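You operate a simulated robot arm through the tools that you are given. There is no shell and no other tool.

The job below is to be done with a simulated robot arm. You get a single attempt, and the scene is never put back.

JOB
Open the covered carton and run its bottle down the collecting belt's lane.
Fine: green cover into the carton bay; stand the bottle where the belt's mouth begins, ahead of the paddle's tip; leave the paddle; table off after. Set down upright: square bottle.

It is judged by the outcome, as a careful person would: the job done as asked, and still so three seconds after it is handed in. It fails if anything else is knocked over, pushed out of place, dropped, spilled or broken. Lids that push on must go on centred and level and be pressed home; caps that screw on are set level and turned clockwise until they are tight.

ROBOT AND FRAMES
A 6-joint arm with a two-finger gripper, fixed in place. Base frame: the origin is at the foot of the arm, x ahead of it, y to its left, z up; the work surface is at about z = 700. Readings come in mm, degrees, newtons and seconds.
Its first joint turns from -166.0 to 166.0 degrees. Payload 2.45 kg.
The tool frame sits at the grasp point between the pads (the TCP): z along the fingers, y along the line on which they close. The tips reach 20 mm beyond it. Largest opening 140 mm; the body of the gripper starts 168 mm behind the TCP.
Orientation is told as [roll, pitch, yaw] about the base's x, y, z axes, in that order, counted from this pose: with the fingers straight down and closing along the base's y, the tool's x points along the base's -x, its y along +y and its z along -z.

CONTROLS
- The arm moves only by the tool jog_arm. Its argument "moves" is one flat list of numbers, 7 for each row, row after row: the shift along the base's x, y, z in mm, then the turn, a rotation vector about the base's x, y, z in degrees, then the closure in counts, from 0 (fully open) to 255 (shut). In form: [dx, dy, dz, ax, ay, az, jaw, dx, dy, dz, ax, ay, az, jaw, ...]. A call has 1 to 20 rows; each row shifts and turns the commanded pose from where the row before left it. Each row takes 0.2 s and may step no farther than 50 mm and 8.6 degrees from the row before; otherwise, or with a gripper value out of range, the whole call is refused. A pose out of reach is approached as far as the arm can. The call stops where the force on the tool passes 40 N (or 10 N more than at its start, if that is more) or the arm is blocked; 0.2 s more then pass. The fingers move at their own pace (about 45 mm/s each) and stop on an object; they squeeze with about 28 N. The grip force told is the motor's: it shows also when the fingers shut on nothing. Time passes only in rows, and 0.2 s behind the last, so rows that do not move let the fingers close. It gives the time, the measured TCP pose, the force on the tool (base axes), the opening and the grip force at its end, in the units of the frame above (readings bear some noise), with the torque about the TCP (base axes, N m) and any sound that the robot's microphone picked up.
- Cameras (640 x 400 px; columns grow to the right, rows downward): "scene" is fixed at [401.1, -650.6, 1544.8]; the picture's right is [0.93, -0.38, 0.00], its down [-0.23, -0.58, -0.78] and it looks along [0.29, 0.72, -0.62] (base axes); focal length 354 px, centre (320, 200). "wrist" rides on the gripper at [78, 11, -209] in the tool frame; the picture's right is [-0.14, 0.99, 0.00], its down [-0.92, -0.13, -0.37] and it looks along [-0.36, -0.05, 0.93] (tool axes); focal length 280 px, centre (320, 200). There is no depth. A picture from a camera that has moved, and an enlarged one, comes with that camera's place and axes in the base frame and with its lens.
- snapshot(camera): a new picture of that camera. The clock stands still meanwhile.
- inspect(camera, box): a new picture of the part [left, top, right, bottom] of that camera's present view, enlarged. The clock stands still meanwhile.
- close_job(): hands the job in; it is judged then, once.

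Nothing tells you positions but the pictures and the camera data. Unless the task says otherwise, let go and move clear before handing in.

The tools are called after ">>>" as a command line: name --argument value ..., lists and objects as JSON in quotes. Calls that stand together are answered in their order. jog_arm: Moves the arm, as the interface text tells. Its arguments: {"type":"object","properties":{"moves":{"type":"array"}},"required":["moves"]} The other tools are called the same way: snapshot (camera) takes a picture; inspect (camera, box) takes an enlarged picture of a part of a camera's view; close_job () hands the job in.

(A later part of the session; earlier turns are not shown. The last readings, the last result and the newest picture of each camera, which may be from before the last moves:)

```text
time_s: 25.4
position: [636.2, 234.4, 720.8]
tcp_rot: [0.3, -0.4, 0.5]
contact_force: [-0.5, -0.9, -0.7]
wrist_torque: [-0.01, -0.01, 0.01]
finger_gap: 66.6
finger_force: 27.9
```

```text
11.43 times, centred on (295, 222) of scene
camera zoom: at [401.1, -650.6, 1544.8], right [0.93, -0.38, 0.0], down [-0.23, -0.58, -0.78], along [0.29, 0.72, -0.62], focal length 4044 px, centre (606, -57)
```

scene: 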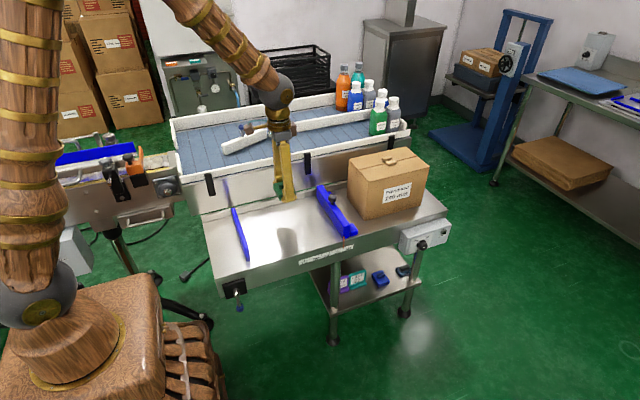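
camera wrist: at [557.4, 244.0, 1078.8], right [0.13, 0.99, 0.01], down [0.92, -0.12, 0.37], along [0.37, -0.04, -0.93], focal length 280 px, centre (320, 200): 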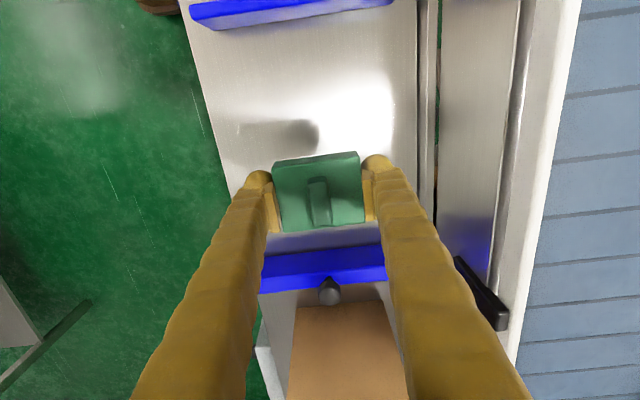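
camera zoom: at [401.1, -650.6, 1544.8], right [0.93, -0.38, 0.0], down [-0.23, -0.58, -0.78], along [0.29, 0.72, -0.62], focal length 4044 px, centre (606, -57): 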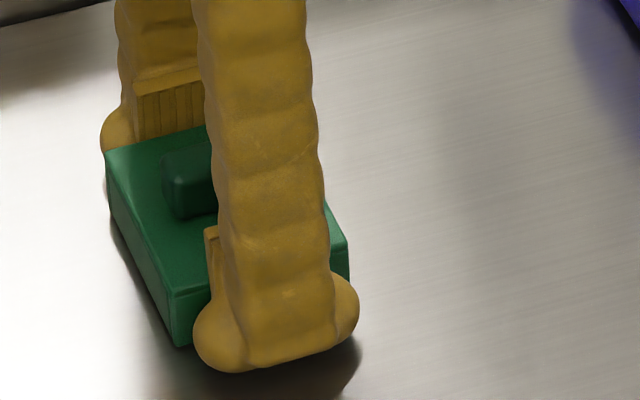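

>>> jog_arm --moves '[0, 0, -1, 0, 0, 0, 255, 0, 0, -1, 0, 0, 0, 255, 0, 0, 0, 0, 0, 0, 255]'

>>> inspect --camera "scene" --box '[275, 205, 315, 240]'

```text
time_s: 26.2
position: [634.5, 235.8, 718.5]
tcp_rot: [0.3, -0.3, 0.5]
contact_force: [-0.7, 1.0, 16.6]
wrist_torque: [-0.2, 0.34, 0.02]
finger_gap: 66.6
finger_force: 28.1
```

```text
11.43 times, centred on (295, 222) of scene
camera zoom: at [401.1, -650.6, 1544.8], right [0.93, -0.38, 0.0], down [-0.23, -0.58, -0.78], along [0.29, 0.72, -0.62], focal length 4044 px, centre (606, -57)
```

zoom: 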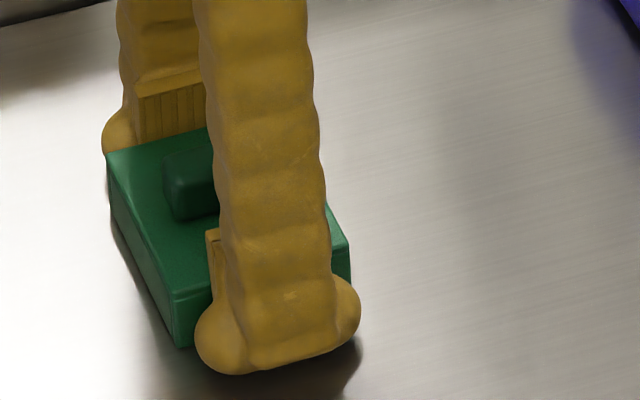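

It has touched down (16 N up). Opening the jaws to release the cover, then rising.

>>> jog_arm --moves '[0, 0, 0.5, 0, 0, 0, 230, 0, 0, 0, 0, 0, 0, 130, 0, 0, 0, 0, 0, 0, 100, 0, 0, 0, 0, 0, 0, 80, 0, 0, 0, 0, 0, 0, 80]'

>>> inspect --camera "scene" --box '[265, 195, 325, 240]'

```text
time_s: 27.4
position: [634.4, 235.4, 718.7]
tcp_rot: [0.3, -0.1, 0.5]
contact_force: [-0.3, -0.3, 0.9]
wrist_torque: [-0.02, -0.03, 0.05]
finger_gap: 95.9
finger_force: 0.1
```

```text
8.89 times, centred on (295, 218) of scene
camera zoom: at [401.1, -650.6, 1544.8], right [0.93, -0.38, 0.0], down [-0.23, -0.58, -0.78], along [0.29, 0.72, -0.62], focal length 3146 px, centre (542, 44)
```

zoom: 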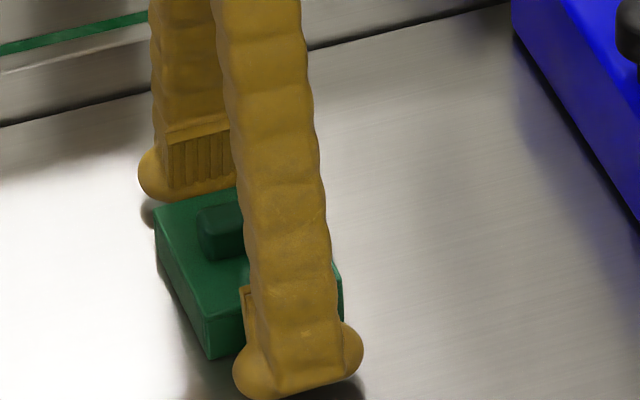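

The cover rests flat in the bay. Rising and going back over the carton to study the flap tabs.

>>> jog_arm --moves '[0, 0, 20, 0, 0, 0, 80, 0, 0, 40, 0, 0, 0, 80, 0, 0, 45, 0, 0, 0, 80, 0, 0, 45, 0, 0, 0, 80, 10, 0, 45, 0, 0, 0, 80, 30, 0, 30, 0, 0, 0, 80, 40, 0, 25, 0, 0, 0, 80, 42, 0, 15, 0, 0, 0, 80, 45, 0, 10, 0, 0, 0, 80, 45, 0, 0, 0, 0, 0, 80, 45, 0, 0, 0, 0, 0, 80, 43, 0, 0, 0, 0, 0, 80, 0, 0, 0, 0, 0, 0, 80]'

>>> snapshot --camera "wrist"

>>> inspect --camera "wrist" --box '[250, 110, 410, 270]'

>>> inspect --camera "scene" --box '[340, 135, 440, 225]'

>>> inspect --camera "scene" --box '[370, 145, 415, 175]'

>>> inspect --camera "scene" --box '[220, 160, 360, 280]'

```text
time_s: 30.2
position: [934.9, 235.1, 993.3]
tcp_rot: [0.3, -0.3, 0.5]
contact_force: [0.7, -0.5, -0.1]
wrist_torque: [0.02, -0.02, 0.02]
finger_gap: 95.9
finger_force: 0.0
```

```text
taken
camera wrist: at [855.7, 243.5, 1204.2], right [0.13, 0.99, 0.01], down [0.92, -0.12, 0.37], along [0.37, -0.04, -0.93], focal length 280 px, centre (320, 200)
```

wrist: 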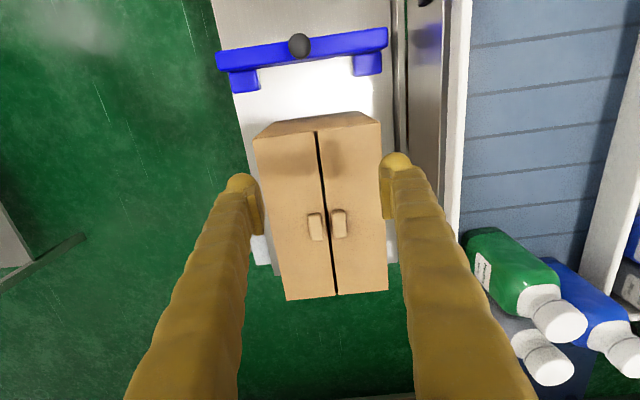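

```text
2.50 times, centred on (330, 190) of wrist
camera zoom: at [855.7, 243.5, 1204.2], right [0.13, 0.99, 0.01], down [0.92, -0.12, 0.37], along [0.37, -0.04, -0.93], focal length 701 px, centre (295, 225)
```

zoom: 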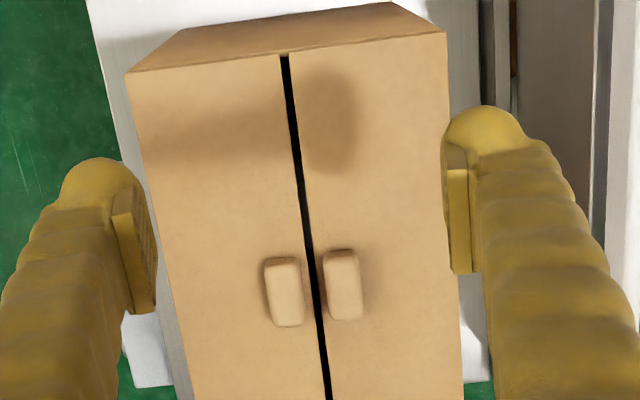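

```text
4.44 times, centred on (390, 180) of scene
camera zoom: at [401.1, -650.6, 1544.8], right [0.93, -0.38, 0.0], down [-0.23, -0.58, -0.78], along [0.29, 0.72, -0.62], focal length 1573 px, centre (9, 289)
```

zoom: 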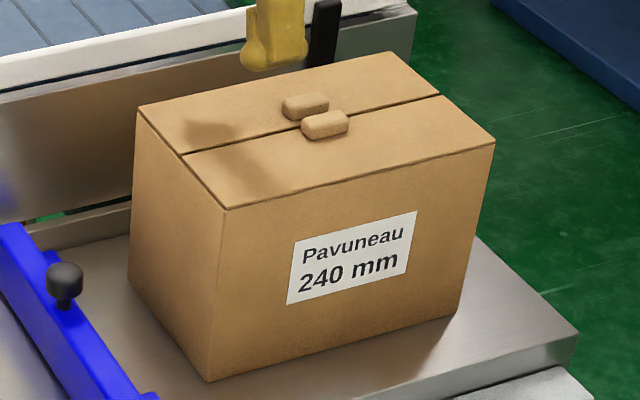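

```text
13.33 times, centred on (392, 160) of scene
camera zoom: at [401.1, -650.6, 1544.8], right [0.93, -0.38, 0.0], down [-0.23, -0.58, -0.78], along [0.29, 0.72, -0.62], focal length 4718 px, centre (-647, 733)
```

zoom: 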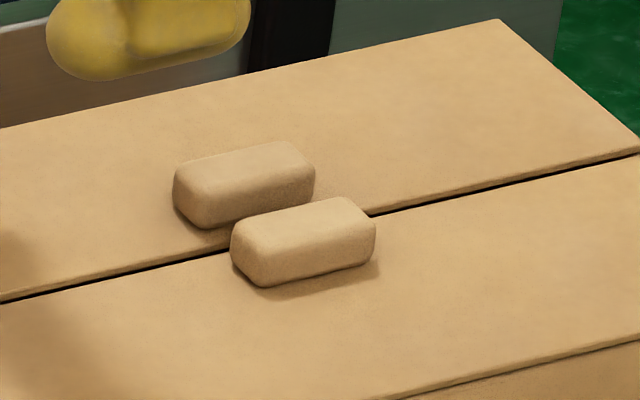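

```text
3.33 times, centred on (290, 220) of scene
camera zoom: at [401.1, -650.6, 1544.8], right [0.93, -0.38, 0.0], down [-0.23, -0.58, -0.78], along [0.29, 0.72, -0.62], focal length 1180 px, centre (420, 133)
```

zoom: 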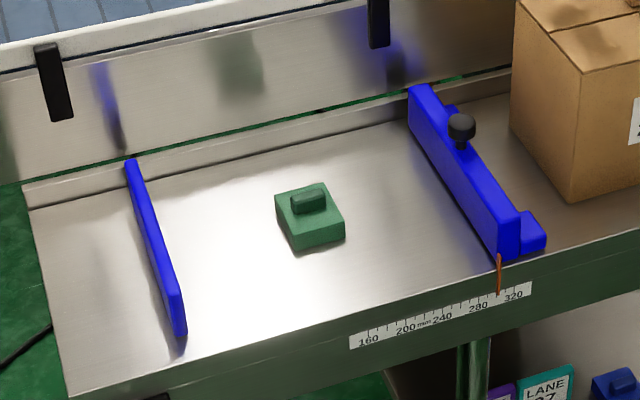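

The cover now sits in the bay. The carton has two flaps, with tabs at about (1019, 219) and (1019, 250), each roughly 31 mm long in x. The tabs are too close together for a finger between them, so I'll turn the tool 90° and take the front tab by its ends.

>>> jog_arm --moves '[0, 0, 0, 0, 0, -8.2, 120, 0, 0, 0, 0, 0, -8.2, 146, 0, 0, 0, 0, 0, -8.2, 146, 0, 0, 0, 0, 0, -8.2, 146, 0, 0, 0, 0, 0, -8.2, 146, 0, 0, 0, 0, 0, -8.2, 146, 0, 0, 0, 0, 0, -8.2, 146, 0, 0, 0, 0, 0, -8.2, 146, 0, 0, 0, 0, 0, -8.2, 146, 0, 0, 0, 0, 0, -8.2, 146, 0, 0, 0, 0, 0, -8.2, 146, 0, 0, 0, 0, 0, 0, 146]'

>>> snapshot --camera "wrist"

>>> snapshot --camera "scene"

```text
time_s: 32.8
position: [935.4, 234.1, 995.4]
tcp_rot: [0.4, -0.4, -89.8]
contact_force: [-0.1, 0.5, -0.1]
wrist_torque: [-0.04, -0.01, 0.0]
finger_gap: 60.0
finger_force: 0.0
```

```text
taken
camera wrist: at [944.5, 312.8, 1204.9], right [0.99, -0.13, 0.01], down [-0.13, -0.92, 0.37], along [-0.04, -0.37, -0.93], focal length 280 px, centre (320, 200)
```

wrist: 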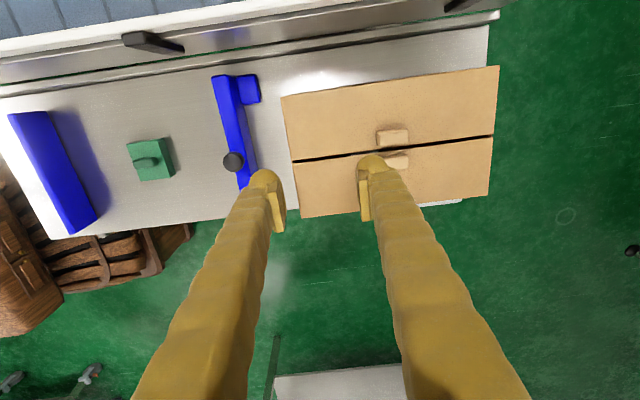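

```text
taken
```

scene: 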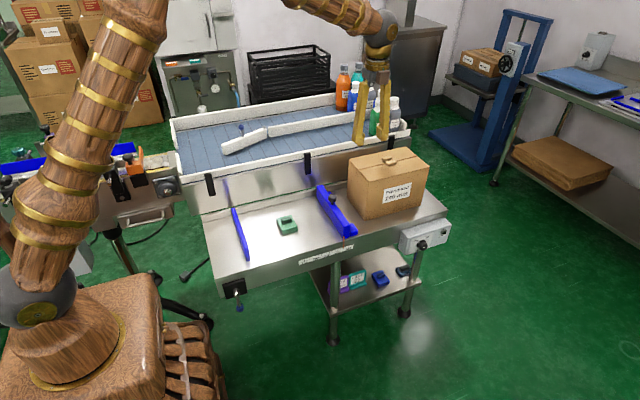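

>>> jog_arm --moves '[30, -5, -10, 0, 0, 0, 146, 30, -6, -15, 0, 0, 0, 146, 25, -6, -15, 0, 0, 0, 146, 0, 0, -10, 0, 0, 0, 146, 0, 0, 0, 0, 0, 0, 146]'

>>> inspect --camera "wrist" --box '[240, 80, 400, 220]'

>>> inspect --camera "scene" --box '[360, 110, 430, 180]'

```text
time_s: 34.0
position: [1022.7, 213.9, 943.8]
tcp_rot: [0.2, -0.3, -89.6]
contact_force: [0.1, -0.3, -0.8]
wrist_torque: [0.01, 0.01, 0.0]
finger_gap: 59.9
finger_force: 0.0
```

```text
2.86 times, centred on (320, 150) of wrist
camera zoom: at [1031.0, 293.4, 1154.4], right [0.99, -0.13, 0.01], down [-0.12, -0.92, 0.37], along [-0.04, -0.37, -0.93], focal length 801 px, centre (320, 343)
```

zoom: 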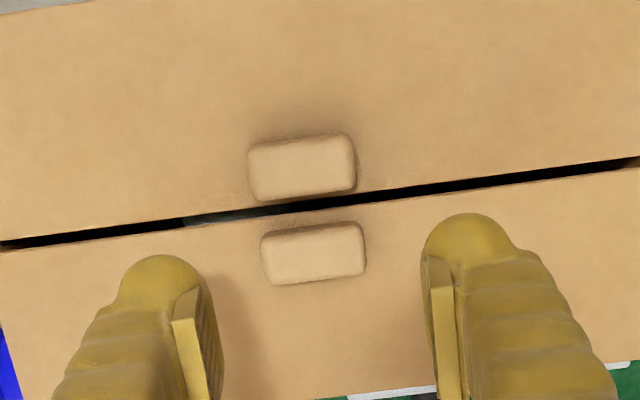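

```text
5.71 times, centred on (395, 145) of scene
camera zoom: at [401.1, -650.6, 1544.8], right [0.93, -0.38, 0.0], down [-0.23, -0.58, -0.78], along [0.29, 0.72, -0.62], focal length 2022 px, centre (-109, 514)
```

zoom: 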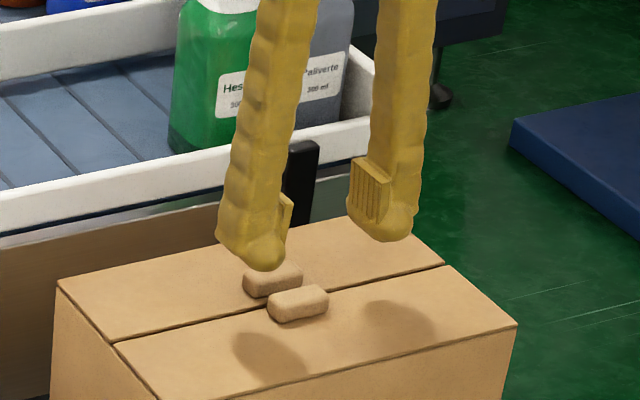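

The front tab is at (1021.5, 219.5). The jaws are on either side of it, in line with its length. Lowering slowly towards the flap.

>>> jog_arm --moves '[-1, 2, -15, 0, 0, 0, 146, 0, 0, -15, 0, 0, 0, 146, 0, 0, -10, 0, 0, 0, 146, 0, 0, -4, 0, 0, 0, 146, 0, 0, 0, 0, 0, 0, 146]'

>>> inspect --camera "scene" --box '[365, 130, 425, 180]'

>>> inspect --camera "wrist" --box '[250, 70, 390, 200]'

```text
time_s: 35.2
position: [1019.4, 218.0, 899.5]
tcp_rot: [0.2, -0.3, -89.6]
contact_force: [1.0, 0.2, 0.4]
wrist_torque: [-0.04, 0.02, 0.0]
finger_gap: 59.7
finger_force: 0.0
```

```text
8.00 times, centred on (395, 155) of scene
camera zoom: at [401.1, -650.6, 1544.8], right [0.93, -0.38, 0.0], down [-0.23, -0.58, -0.78], along [0.29, 0.72, -0.62], focal length 2831 px, centre (-280, 560)
```

zoom: 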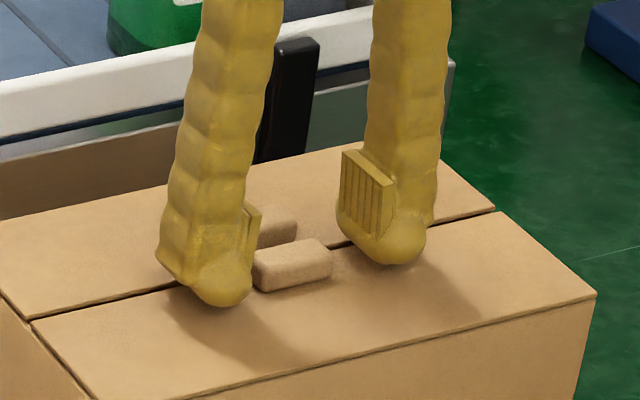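

```text
3.08 times, centred on (320, 135) of wrist
camera zoom: at [1029.4, 296.9, 1110.3], right [0.99, -0.13, 0.01], down [-0.12, -0.92, 0.37], along [-0.04, -0.37, -0.93], focal length 863 px, centre (320, 400)
```

zoom: 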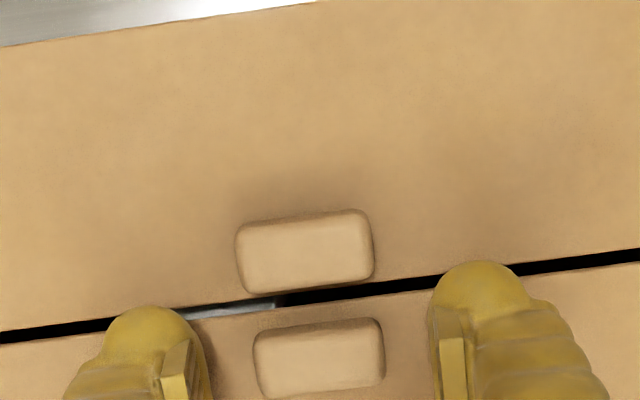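

>>> jog_arm --moves '[1, -1, -3, 0, 0, 0, 146, 0, 0, -2, 0, 0, 0, 146, 0, 0, -1, 0, 0, 0, 146, 0, 0, 0, 0, 0, 0, 146]'

>>> inspect --camera "scene" --box '[365, 130, 425, 180]'

```text
time_s: 36.2
position: [1020.1, 217.3, 894.1]
tcp_rot: [0.4, -0.3, -89.7]
contact_force: [0.0, -0.2, 0.1]
wrist_torque: [-0.01, 0.06, 0.02]
finger_gap: 59.5
finger_force: 0.0
```

```text
8.00 times, centred on (395, 155) of scene
camera zoom: at [401.1, -650.6, 1544.8], right [0.93, -0.38, 0.0], down [-0.23, -0.58, -0.78], along [0.29, 0.72, -0.62], focal length 2831 px, centre (-280, 560)
```

zoom: 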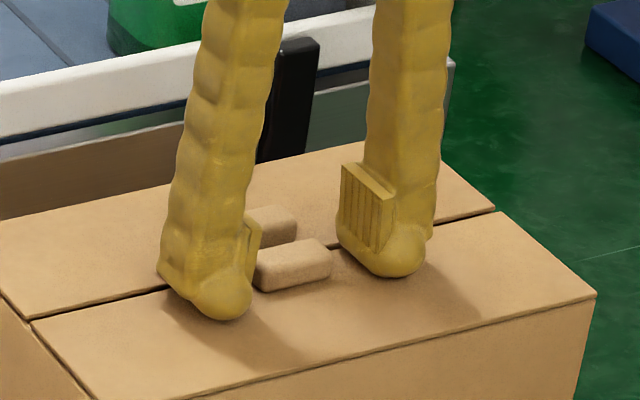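

>>> jog_arm --moves '[0, 0, -1, 0, 0, 0, 146, 0, 0, -1, 0, 0, 0, 146, 0, 0, -1, 0, 0, 0, 146, 0, 0, 0, 0, 0, 0, 146]'

>>> inspect --camera "scene" --box '[365, 130, 425, 180]'

```text
time_s: 37.2
position: [1019.2, 218.3, 892.4]
tcp_rot: [0.4, -0.3, -89.7]
contact_force: [3.0, -1.6, 16.9]
wrist_torque: [-0.12, 0.6, 0.05]
finger_gap: 58.8
finger_force: 0.0
```

```text
8.00 times, centred on (395, 155) of scene
camera zoom: at [401.1, -650.6, 1544.8], right [0.93, -0.38, 0.0], down [-0.23, -0.58, -0.78], along [0.29, 0.72, -0.62], focal length 2831 px, centre (-280, 560)
```

zoom: 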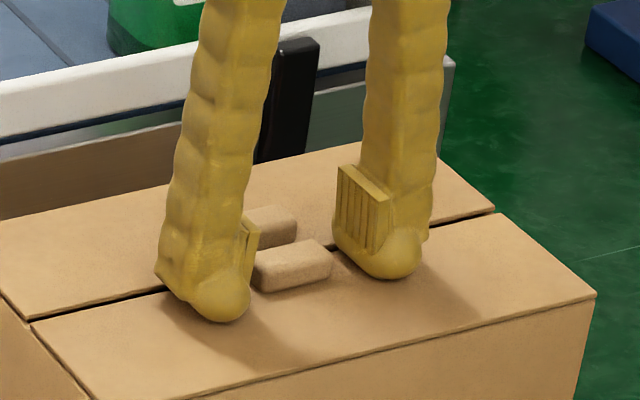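

The tips are resting on the flap (about z 872). I'll ease up 1 mm and close on the tab's ends.

>>> jog_arm --moves '[0, 0, 1, 0, 0, 0, 150, 0, 0, 0, 0, 0, 0, 180, 0, 0, 0, 0, 0, 0, 210, 0, 0, 0, 0, 0, 0, 255, 0, 0, 0, 0, 0, 0, 255, 0, 0, 0, 0, 0, 0, 255]'

>>> inspect --camera "scene" --box '[365, 130, 425, 180]'

>>> inspect --camera "wrist" --box '[250, 70, 390, 200]'

```text
time_s: 38.3
position: [1019.1, 218.9, 894.3]
tcp_rot: [0.4, -0.3, -89.7]
contact_force: [-0.2, -0.2, 3.0]
wrist_torque: [0.12, 0.05, -0.06]
finger_gap: 35.2
finger_force: 23.0
stopped in row 5: the force on the tool passed its limit at 58 N (the readings are from after the stop); the commanded pose is now the measured one
```

```text
8.00 times, centred on (395, 155) of scene
camera zoom: at [401.1, -650.6, 1544.8], right [0.93, -0.38, 0.0], down [-0.23, -0.58, -0.78], along [0.29, 0.72, -0.62], focal length 2831 px, centre (-280, 560)
```

zoom: 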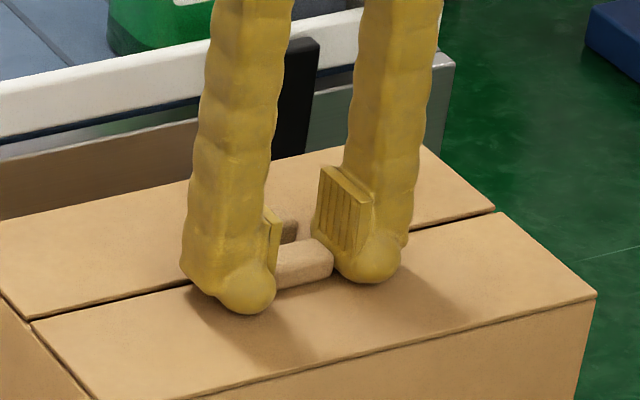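

```text
3.08 times, centred on (320, 135) of wrist
camera zoom: at [1029.1, 296.4, 1104.8], right [0.99, -0.13, 0.01], down [-0.13, -0.92, 0.37], along [-0.04, -0.37, -0.93], focal length 863 px, centre (320, 400)
```

zoom: 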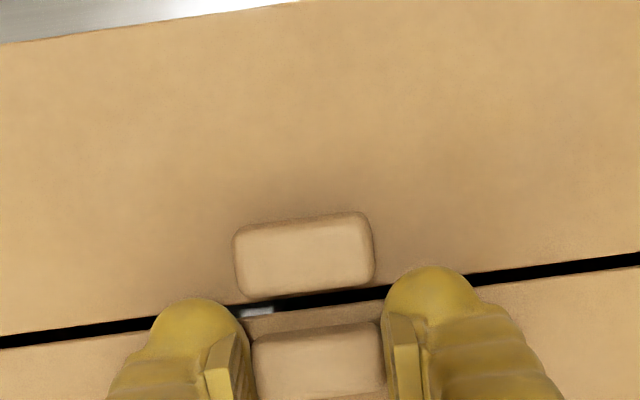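

The jaws met the tab at 35 mm and the carton hasn't shifted. I'll let the grip settle.

>>> jog_arm --moves '[0, 0, 0, 0, 0, 0, 255, 0, 0, 0, 0, 0, 0, 255, 0, 0, 0, 0, 0, 0, 255]'

```text
time_s: 39.1
position: [1019.1, 218.4, 893.7]
tcp_rot: [0.5, -0.3, -89.7]
contact_force: [4.8, -2.5, 8.4]
wrist_torque: [-0.16, -0.07, -0.1]
finger_gap: 35.0
finger_force: 28.0
```

Held at 35 mm with 28 N. Now I'll swing the front flap up about its front-edge hinge (y 160, z 870), first 18°, and check that it follows.

>>> jog_arm --moves '[0, -2.8, 6.0, 6, 0, 0, 255, 0, -3.4, 5.65, 6, 0, 0, 255, 0, -3.97, 5.27, 6, 0, 0, 255, 0, 0, 0, 0, 0, 0, 255]'

>>> inspect --camera "scene" --box '[340, 120, 440, 220]'

>>> snapshot --camera "wrist"

```text
time_s: 40.1
position: [1018.9, 208.6, 910.2]
tcp_rot: [0.5, 17.8, -89.7]
contact_force: [2.2, 2.4, -0.1]
wrist_torque: [0.11, 0.02, -0.07]
finger_gap: 34.8
finger_force: 28.1
```

```text
4.00 times, centred on (390, 170) of scene
camera zoom: at [401.1, -650.6, 1544.8], right [0.93, -0.38, 0.0], down [-0.23, -0.58, -0.78], along [0.29, 0.72, -0.62], focal length 1416 px, centre (40, 320)
```

zoom: 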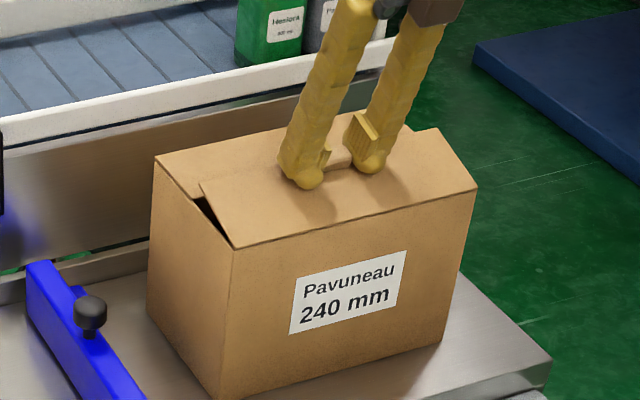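

```text
taken
camera wrist: at [1028.3, 217.7, 1135.6], right [0.99, -0.13, -0.03], down [-0.12, -0.99, 0.07], along [-0.04, -0.06, -1.0], focal length 280 px, centre (320, 200)
```

wrist: 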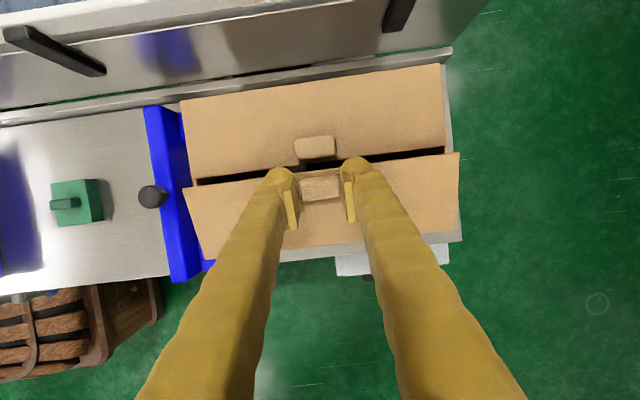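

The flap follows cleanly with little force. Continuing the swing to about 60°.

>>> jog_arm --moves '[0, -4.5, 4.8, 6, 0, 0, 255, 0, -5.0, 4.3, 6, 0, 0, 255, 0, -5.4, 3.8, 6, 0, 0, 255, 0, -5.8, 3.2, 6, 0, 0, 255, 0, -6.1, 2.6, 6, 0, 0, 255, 0, -6.3, 1.9, 6, 0, 0, 255, 0, -6.5, 1.25, 6, 0, 0, 255, 0, 0, 0, 0, 0, 0, 255]'

>>> snapshot --camera "scene"

>>> snapshot --camera "wrist"

```text
time_s: 41.9
position: [1020.6, 168.4, 933.7]
tcp_rot: [1.0, 59.8, -89.3]
contact_force: [6.1, 2.3, 6.2]
wrist_torque: [0.04, -0.01, -0.15]
finger_gap: 34.9
finger_force: 28.8
```

```text
taken
```

scene: 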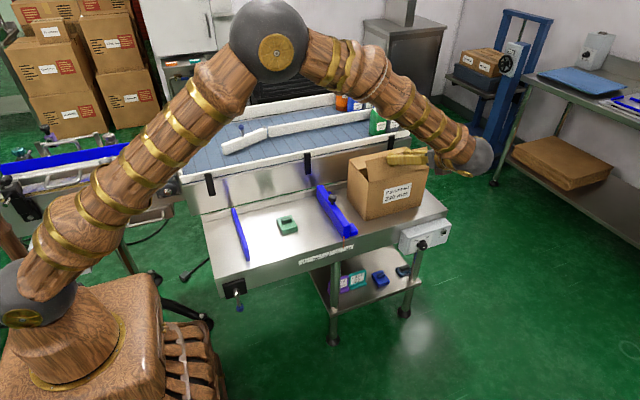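

```text
taken
camera wrist: at [1028.4, 26.0, 1107.8], right [0.99, -0.07, -0.11], down [-0.12, -0.78, -0.61], along [-0.04, 0.62, -0.78], focal length 280 px, centre (320, 200)
```

wrist: 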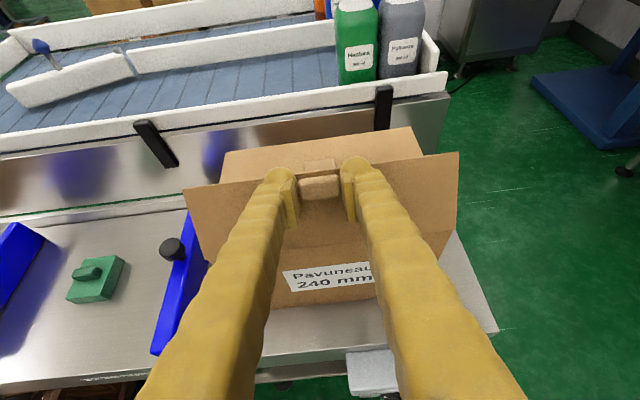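

The arm copes well with this tilt. Swinging the flap on past upright, to about 108°.

>>> jog_arm --moves '[0, -6.6, 0.6, 6, 0, 0, 255, 0, -6.6, -0.1, 6, 0, 0, 255, 0, -6.55, -0.8, 6, 0, 0, 255, 0, -6.4, -1.5, 6, 0, 0, 255, 0, -6.2, -2.15, 6, 0, 0, 255, 0, -6.0, -2.8, 6, 0, 0, 255, 0, -5.65, -3.4, 6, 0, 0, 255, 0, -5.3, -3.97, 6, 0, 0, 255, 0, 0, 0, 0, 0, 0, 255]'

>>> inspect --camera "scene" --box '[300, 60, 500, 240]'

>>> snapshot --camera "wrist"

```text
time_s: 43.9
position: [1019.2, 118.5, 919.4]
tcp_rot: [179.5, 72.2, 89.0]
contact_force: [1.4, -3.8, 5.9]
wrist_torque: [0.06, 0.14, 0.04]
finger_gap: 34.8
finger_force: 28.2
```

```text
2.22 times, centred on (400, 150) of scene
camera zoom: at [401.1, -650.6, 1544.8], right [0.93, -0.38, 0.0], down [-0.23, -0.58, -0.78], along [0.29, 0.72, -0.62], focal length 786 px, centre (142, 311)
```

zoom: 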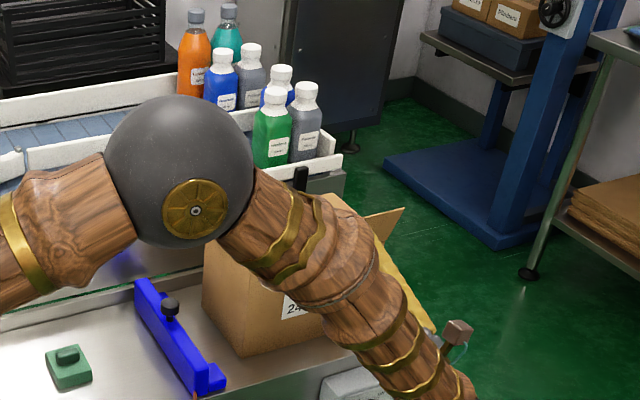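

```text
taken
camera wrist: at [1029.0, -105.6, 931.9], right [0.99, 0.03, -0.13], down [-0.13, -0.07, -0.99], along [-0.04, 1.0, -0.06], focal length 280 px, centre (320, 200)
```

wrist: 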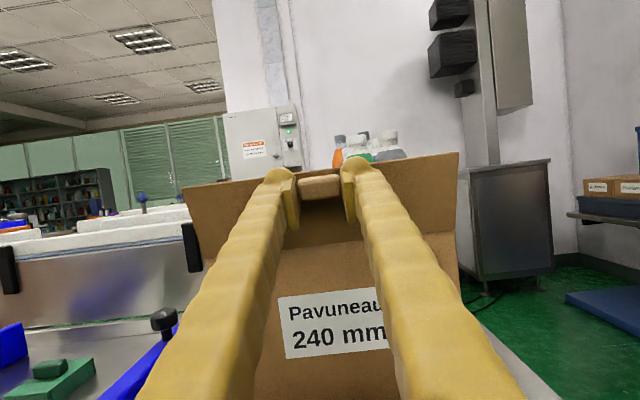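

The flap stands past upright at 108°. I'll open the jaws and back off along the tool's own direction, then see whether it stays open.

>>> jog_arm --moves '[0, 0, 0, 0, 0, 0, 200, 0, 0, 0, 0, 0, 0, 146, 0, 0, 0, 0, 0, 0, 146]'

>>> snapshot --camera "wrist"

```text
time_s: 44.7
position: [1019.6, 118.5, 919.2]
tcp_rot: [179.5, 72.4, 88.9]
contact_force: [0.2, 0.0, 0.9]
wrist_torque: [0.01, 0.02, -0.02]
finger_gap: 59.7
finger_force: 0.0
```

```text
taken
camera wrist: at [1029.1, -105.4, 932.3], right [0.99, 0.03, -0.13], down [-0.13, -0.07, -0.99], along [-0.04, 1.0, -0.06], focal length 280 px, centre (320, 200)
```

wrist: 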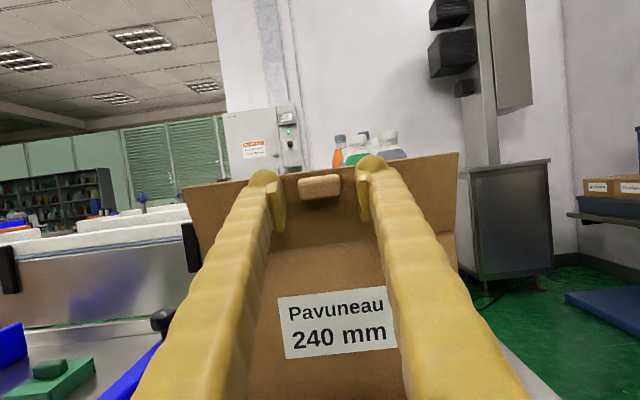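

The flap stays put with no load on the fingers. Backing straight off.

>>> jog_arm --moves '[0, -10, -3.2, 0, 0, 0, 146, 0, -19, -6.2, 0, 0, 0, 146, 0, -28, -9, 0, 0, 0, 146, 0, 0, 0, 0, 0, 0, 146]'

>>> snapshot --camera "wrist"

>>> snapshot --camera "scene"

```text
time_s: 45.7
position: [1018.3, 60.6, 899.5]
tcp_rot: [179.4, 72.2, 89.0]
contact_force: [0.1, -1.5, -0.7]
wrist_torque: [0.03, -0.02, 0.01]
finger_gap: 59.8
finger_force: 0.1
```

```text
taken
camera wrist: at [1028.1, -163.1, 912.4], right [0.99, 0.03, -0.13], down [-0.12, -0.07, -0.99], along [-0.04, 1.0, -0.06], focal length 280 px, centre (320, 200)
```

wrist: 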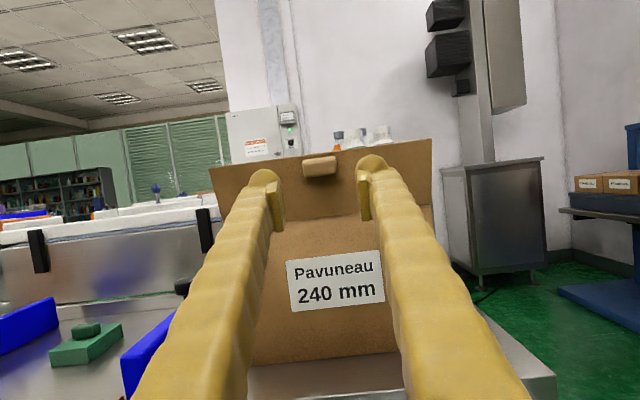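

```text
taken
```

scene: 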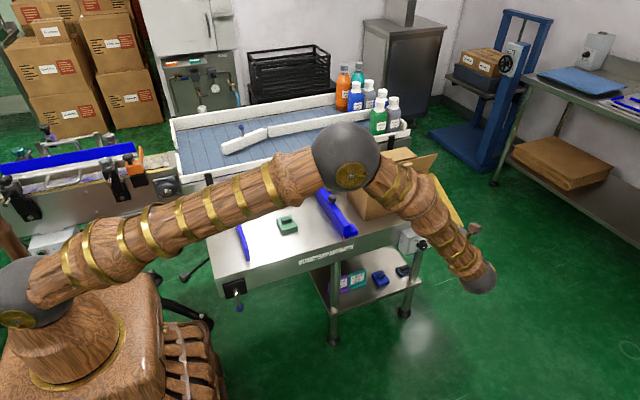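

The front flap stays open by itself, so the hinges hold by friction. I'll bring the tool back upright, clear of the flap, and go over the carton to look inside and find the back tab.

>>> jog_arm --moves '[0, -5, 5, -7.7, 0, 0, 146, 0, 0, 10, -7.7, 0, 0, 146, 0, 0, 12, -7.7, 0, 0, 146, 0, 0, 14, -7.7, 0, 0, 146, 0, 0, 14, -7.7, 0, 0, 146, 0, 0, 14, -7.7, 0, 0, 146, 0, 0, 14, -7.7, 0, 0, 146, 0, 0, 14, -7.7, 0, 0, 146, 0, 0, 14, -7.7, 0, 0, 146, 0, 0, 14, -7.7, 0, 0, 146, 0, 0, 10, -7.7, 0, 0, 146, 0, 0, 10, -7.7, 0, 0, 146, 0, 0, 5, -7.7, 0, 0, 146, 0, 0, 0, -7.7, 0, 0, 146, 0, 0, 0, 0, 0, 0, 146]'

>>> snapshot --camera "wrist"

>>> snapshot --camera "scene"

```text
time_s: 48.9
position: [1019.6, 56.3, 1050.0]
tcp_rot: [0.4, -0.1, -89.8]
contact_force: [-0.2, -0.2, -0.8]
wrist_torque: [0.04, -0.04, 0.0]
finger_gap: 60.2
finger_force: 0.0
```

```text
taken
camera wrist: at [1028.9, 134.1, 1261.0], right [0.99, -0.13, 0.01], down [-0.13, -0.92, 0.37], along [-0.04, -0.37, -0.93], focal length 280 px, centre (320, 200)
```

wrist: 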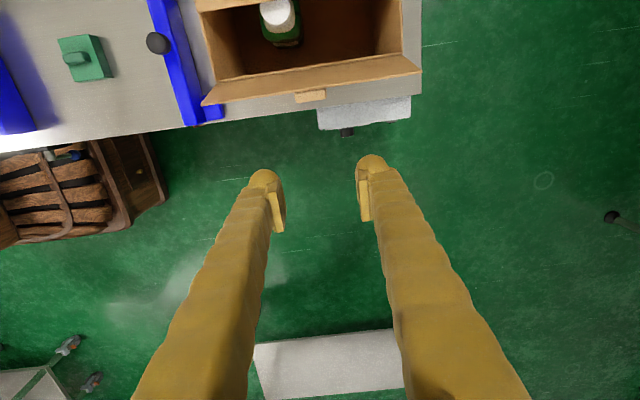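

```text
taken
```

scene: 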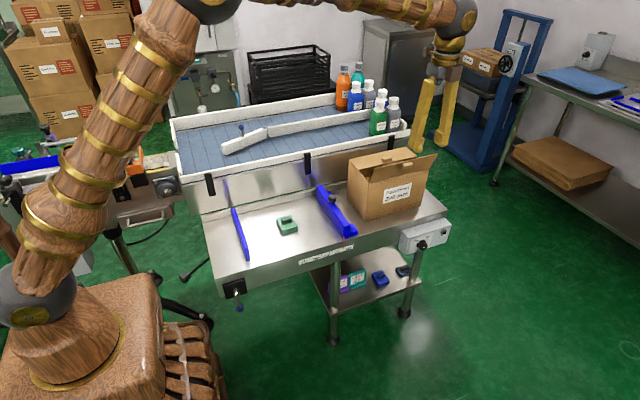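

Inside stands a green bottle with a white cap, near (993, 226). Now over to the back flap's tab.

>>> jog_arm --moves '[0, 30, 0, 0, 0, 0, 146, 0, 42, 0, 0, 0, 0, 146, 0, 42, -10, 0, 0, 0, 146, 1, 42, -20, 0, 0, 0, 146, 1, 37, -30, 0, 0, 0, 146, 0, 0, -30, 0, 0, 0, 146, 0, 0, 0, 0, 0, 0, 146]'

>>> snapshot --camera "wrist"

>>> inspect --camera "wrist" --box '[220, 80, 420, 240]'

>>> inspect --camera "scene" --box '[340, 100, 440, 220]'

```text
time_s: 50.5
position: [1020.7, 250.6, 956.7]
tcp_rot: [0.5, -0.1, -89.8]
contact_force: [-0.6, -0.7, 0.0]
wrist_torque: [0.01, 0.01, 0.02]
finger_gap: 60.0
finger_force: 0.0
```

```text
taken
camera wrist: at [1029.5, 329.6, 1167.8], right [0.99, -0.13, 0.01], down [-0.12, -0.92, 0.37], along [-0.04, -0.37, -0.93], focal length 280 px, centre (320, 200)
```

wrist: 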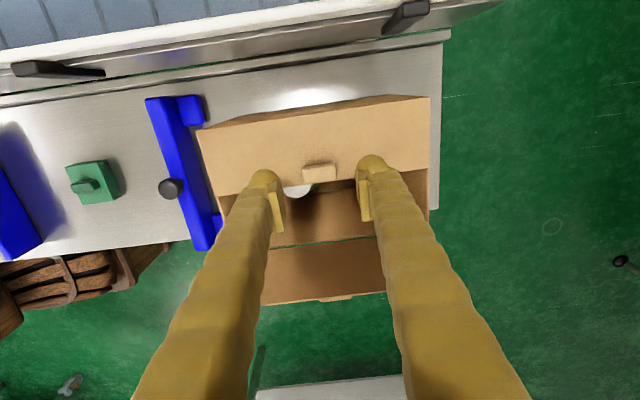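

```text
2.50 times, centred on (320, 160) of wrist
camera zoom: at [1029.5, 329.6, 1167.8], right [0.99, -0.13, 0.01], down [-0.12, -0.92, 0.37], along [-0.04, -0.37, -0.93], focal length 701 px, centre (320, 300)
```

zoom: 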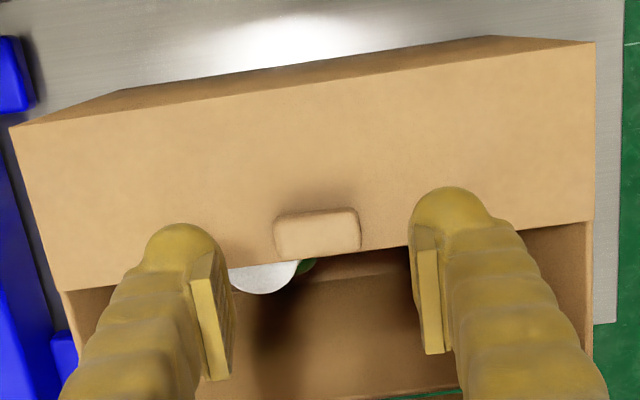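

```text
3.33 times, centred on (390, 160) of scene
camera zoom: at [401.1, -650.6, 1544.8], right [0.93, -0.38, 0.0], down [-0.23, -0.58, -0.78], along [0.29, 0.72, -0.62], focal length 1180 px, centre (87, 333)
```

zoom: 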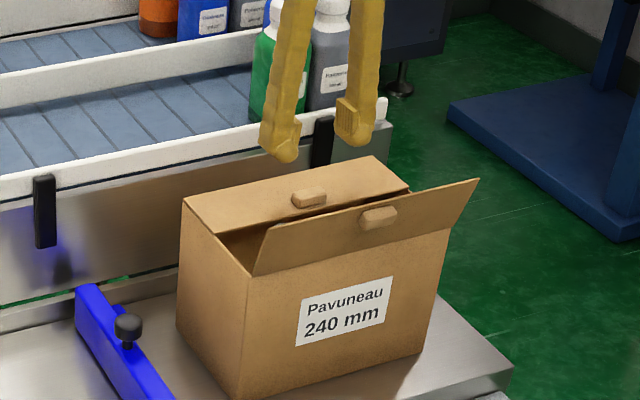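

Back tab is at about (1020, 248). Lowering onto it the same way as the first.

>>> jog_arm --moves '[0, -1, -20, 0, 0, 0, 146, 0, 0, -20, 0, 0, 0, 146, 0, 0, -14, 0, 0, 0, 146, 0, 0, -6, 0, 0, 0, 146, 0, 0, -2, 0, 0, 0, 146, 0, 0, 0, 0, 0, 0, 146]'

>>> inspect --camera "scene" --box '[365, 120, 425, 180]'

>>> inspect --camera "wrist" --box '[240, 80, 400, 200]'

```text
time_s: 51.9
position: [1021.7, 249.4, 898.1]
tcp_rot: [0.3, -0.1, -89.6]
contact_force: [0.4, 0.1, 0.2]
wrist_torque: [0.01, 0.03, 0.01]
finger_gap: 59.9
finger_force: 0.1
```

```text
6.67 times, centred on (395, 150) of scene
camera zoom: at [401.1, -650.6, 1544.8], right [0.93, -0.38, 0.0], down [-0.23, -0.58, -0.78], along [0.29, 0.72, -0.62], focal length 2359 px, centre (-180, 533)
```

zoom: 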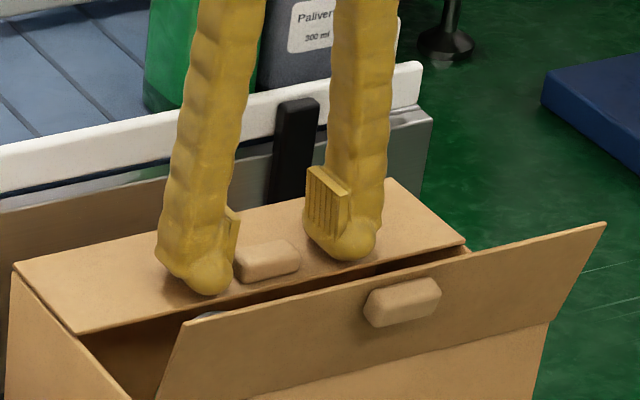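

```text
3.33 times, centred on (320, 140) of wrist
camera zoom: at [1029.8, 327.4, 1108.3], right [0.99, -0.13, 0.01], down [-0.12, -0.92, 0.37], along [-0.04, -0.37, -0.93], focal length 935 px, centre (320, 400)
```

zoom: 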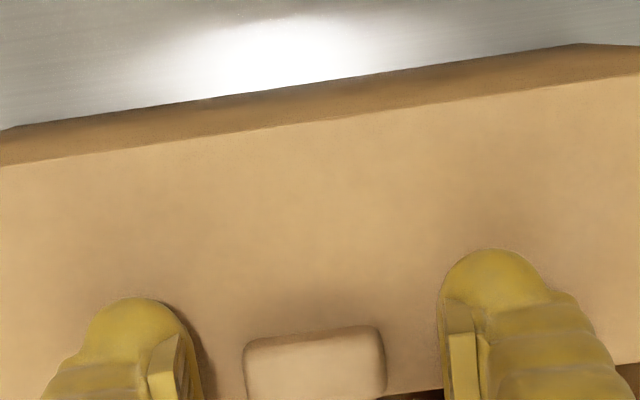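

>>> jog_arm --moves '[-1, 0, -2, 0, 0, 0, 146, 0, 0, -2, 0, 0, 0, 146, 0, 0, -1, 0, 0, 0, 146, 0, 0, 0, 0, 0, 0, 146]'

```text
time_s: 52.9
position: [1019.0, 248.9, 892.7]
tcp_rot: [0.3, -0.1, -89.7]
contact_force: [-1.6, -2.3, 9.3]
wrist_torque: [-0.01, 0.41, 0.09]
finger_gap: 60.9
finger_force: 0.8
```

Light contact with the flap. Easing up slightly and closing gradually.

>>> jog_arm --moves '[0, 0, 0.8, 0, 0, 0, 165, 0, 0, 0, 0, 0, 0, 180, 0, 0, 0, 0, 0, 0, 186, 0, 0, 0, 0, 0, 0, 192, 0, 0, 0, 0, 0, 0, 200, 0, 0, 0, 0, 0, 0, 230, 0, 0, 0, 0, 0, 0, 255, 0, 0, 0, 0, 0, 0, 255]'

>>> inspect --camera "scene" --box '[365, 120, 425, 180]'

```text
time_s: 54.7
position: [1020.2, 248.1, 893.7]
tcp_rot: [0.3, -0.2, -89.8]
contact_force: [-9.6, -0.2, 14.1]
wrist_torque: [0.03, 0.38, -0.03]
finger_gap: 35.2
finger_force: 28.5
```

```text
6.67 times, centred on (395, 150) of scene
camera zoom: at [401.1, -650.6, 1544.8], right [0.93, -0.38, 0.0], down [-0.23, -0.58, -0.78], along [0.29, 0.72, -0.62], focal length 2359 px, centre (-180, 533)
```

zoom: 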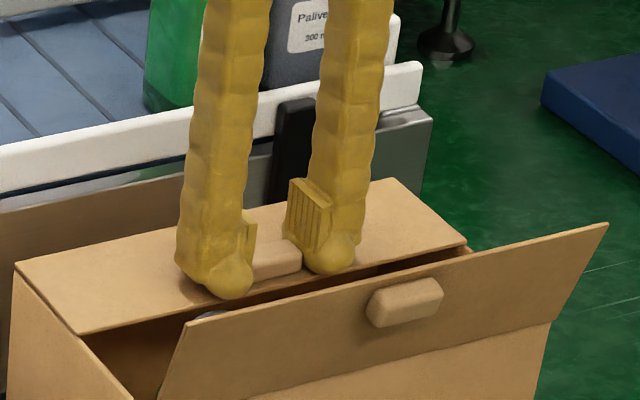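

Held. Swinging the back flap up about its rear-edge hinge (y 309), first 20° with the tool tilting along.

>>> jog_arm --moves '[0, 2.3, 5.2, -5, 0, 0, 255, 0, 2.7, 5.0, -5, 0, 0, 255, 0, 3.2, 4.7, -5, 0, 0, 255, 0, 3.6, 4.4, -5, 0, 0, 255, 0, 0, 0, 0, 0, 0, 255]'

>>> inspect --camera "scene" --box '[340, 60, 460, 200]'

```text
time_s: 55.9
position: [1019.0, 258.8, 912.6]
tcp_rot: [0.3, -20.1, -89.6]
contact_force: [-0.9, -2.4, 5.4]
wrist_torque: [0.22, 0.13, -0.01]
finger_gap: 34.7
finger_force: 28.0
```

```text
2.86 times, centred on (400, 130) of scene
camera zoom: at [401.1, -650.6, 1544.8], right [0.93, -0.38, 0.0], down [-0.23, -0.58, -0.78], along [0.29, 0.72, -0.62], focal length 1011 px, centre (91, 400)
```

zoom: 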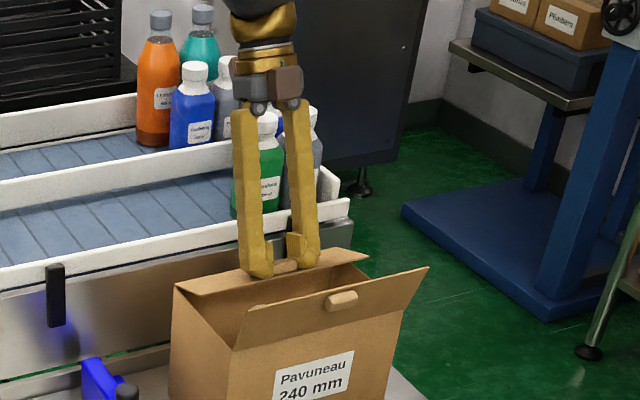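

It follows well. Continuing to 40°, watching clearance to the bottles behind.

>>> jog_arm --moves '[0, 3.9, 4.1, -5, 0, 0, 255, 0, 4.3, 3.75, -5, 0, 0, 255, 0, 4.6, 3.4, -5, 0, 0, 255, 0, 4.9, 2.95, -5, 0, 0, 255, 0, 0, 0, 0, 0, 0, 255]'

>>> inspect --camera "scene" --box '[320, 20, 480, 200]'

>>> snapshot --camera "wrist"

```text
time_s: 57.1
position: [1019.7, 277.9, 927.1]
tcp_rot: [0.1, -40.1, -89.6]
contact_force: [-1.6, -0.2, 0.4]
wrist_torque: [0.0, 0.06, -0.05]
finger_gap: 34.9
finger_force: 28.4
```

```text
2.22 times, centred on (400, 110) of scene
camera zoom: at [401.1, -650.6, 1544.8], right [0.93, -0.38, 0.0], down [-0.23, -0.58, -0.78], along [0.29, 0.72, -0.62], focal length 786 px, centre (142, 400)
```

zoom: 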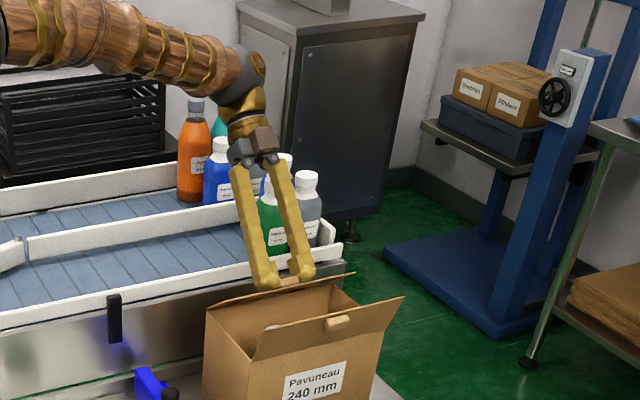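

```text
taken
camera wrist: at [1029.3, 472.3, 1038.5], right [0.99, -0.1, 0.09], down [-0.12, -0.47, 0.88], along [-0.04, -0.88, -0.48], focal length 280 px, centre (320, 200)
```

wrist: 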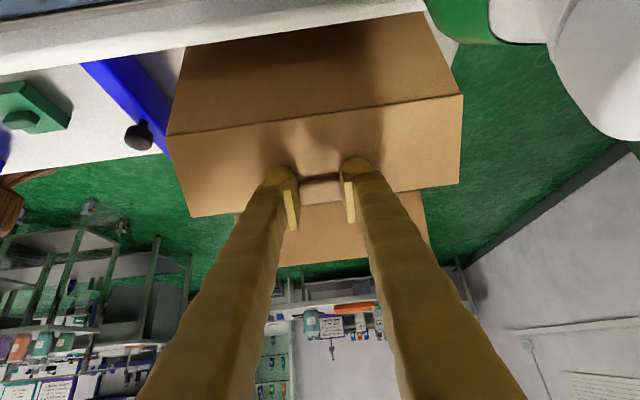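

The back flap is at 40°. Further tilt would bring the gripper near the belt's bottles, so I'll release here, rise straight up and see whether the flap holds.

>>> jog_arm --moves '[0, 0, 0, 0, 0, 0, 200, 0, 0, 0, 0, 0, 0, 150, 0, 0, 0, 0, 0, 0, 140, 0, 5, 8, 0, 0, 0, 140, 0, 5, 12, 0, 0, 0, 140, 0, 0, 20, 0, 0, 0, 140, 0, 0, 25, 0, 0, 0, 140, 0, 0, 0, 0, 0, 0, 140]'

>>> inspect --camera "scene" --box '[320, 20, 480, 220]'

>>> snapshot --camera "wrist"

```text
time_s: 58.9
position: [1019.2, 291.3, 991.4]
tcp_rot: [0.1, -40.2, -89.5]
contact_force: [0.1, 0.3, 0.1]
wrist_torque: [-0.01, 0.02, -0.04]
finger_gap: 63.0
finger_force: 0.0
```

```text
2.00 times, centred on (400, 120) of scene
camera zoom: at [401.1, -650.6, 1544.8], right [0.93, -0.38, 0.0], down [-0.23, -0.58, -0.78], along [0.29, 0.72, -0.62], focal length 708 px, centre (160, 360)
```

zoom: 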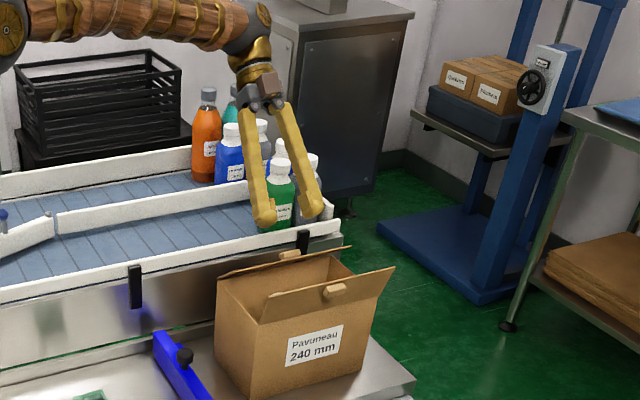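

```text
taken
camera wrist: at [1029.4, 483.8, 1103.0], right [0.99, -0.1, 0.09], down [-0.12, -0.47, 0.87], along [-0.04, -0.88, -0.48], focal length 280 px, centre (320, 200)
```

wrist: 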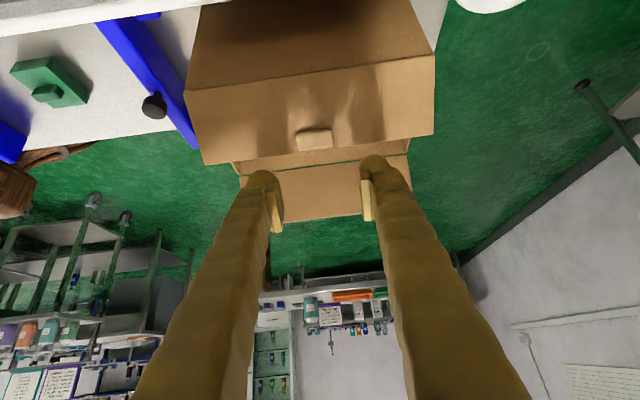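

The flap holds at 40°. Now I'll bring the tool upright, lower the fingertips between the two flaps (above the carton rim, clear of the bottle) and push the back flap over from inside.

>>> jog_arm --moves '[0, 0, 20, 0, 0, 0, 140, 0, -5, 10, 8, 0, 0, 140, 0, -15, 5, 8, 0, 0, 140, 0, -15, 0, 8, 0, 0, 140, 0, -20, 0, 8, 0, 0, 140, 0, -21, 0, 8, 0, 0, 140, 0, 0, -20, 0, 0, 0, 140, 0, 0, -20, 0, 0, 0, 140, 0, 0, 0, 0, 0, 0, 140]'

>>> snapshot --camera "wrist"

>>> inspect --camera "scene" --box '[320, 60, 460, 220]'

```text
time_s: 60.9
position: [1022.1, 214.0, 987.1]
tcp_rot: [0.3, 0.0, -89.8]
contact_force: [-0.5, 0.7, -0.3]
wrist_torque: [-0.03, -0.01, 0.01]
finger_gap: 63.1
finger_force: 0.1
```

```text
taken
camera wrist: at [1031.7, 291.4, 1198.3], right [0.99, -0.13, 0.01], down [-0.12, -0.92, 0.37], along [-0.04, -0.37, -0.93], focal length 280 px, centre (320, 200)
```

wrist: 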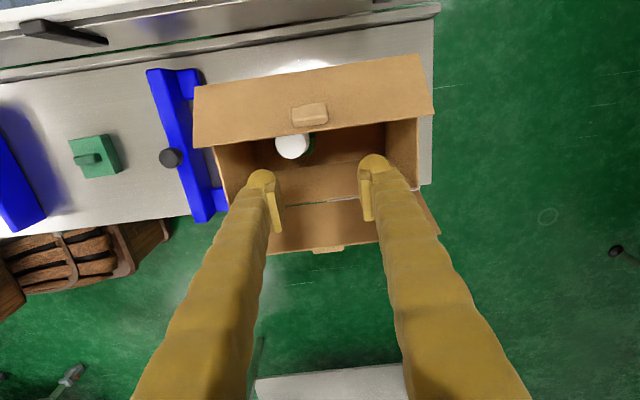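

```text
2.50 times, centred on (390, 140) of scene
camera zoom: at [401.1, -650.6, 1544.8], right [0.93, -0.38, 0.0], down [-0.23, -0.58, -0.78], along [0.29, 0.72, -0.62], focal length 885 px, centre (145, 350)
```

zoom: 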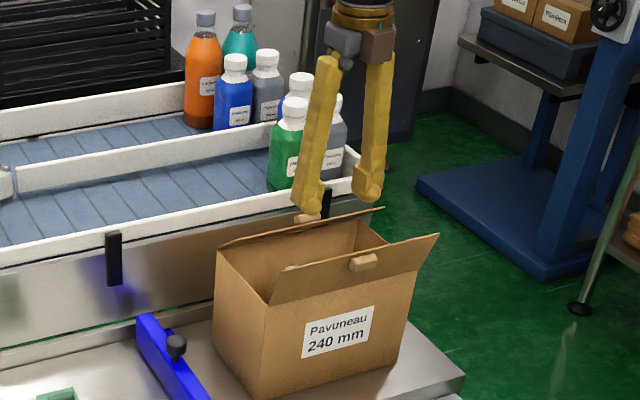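

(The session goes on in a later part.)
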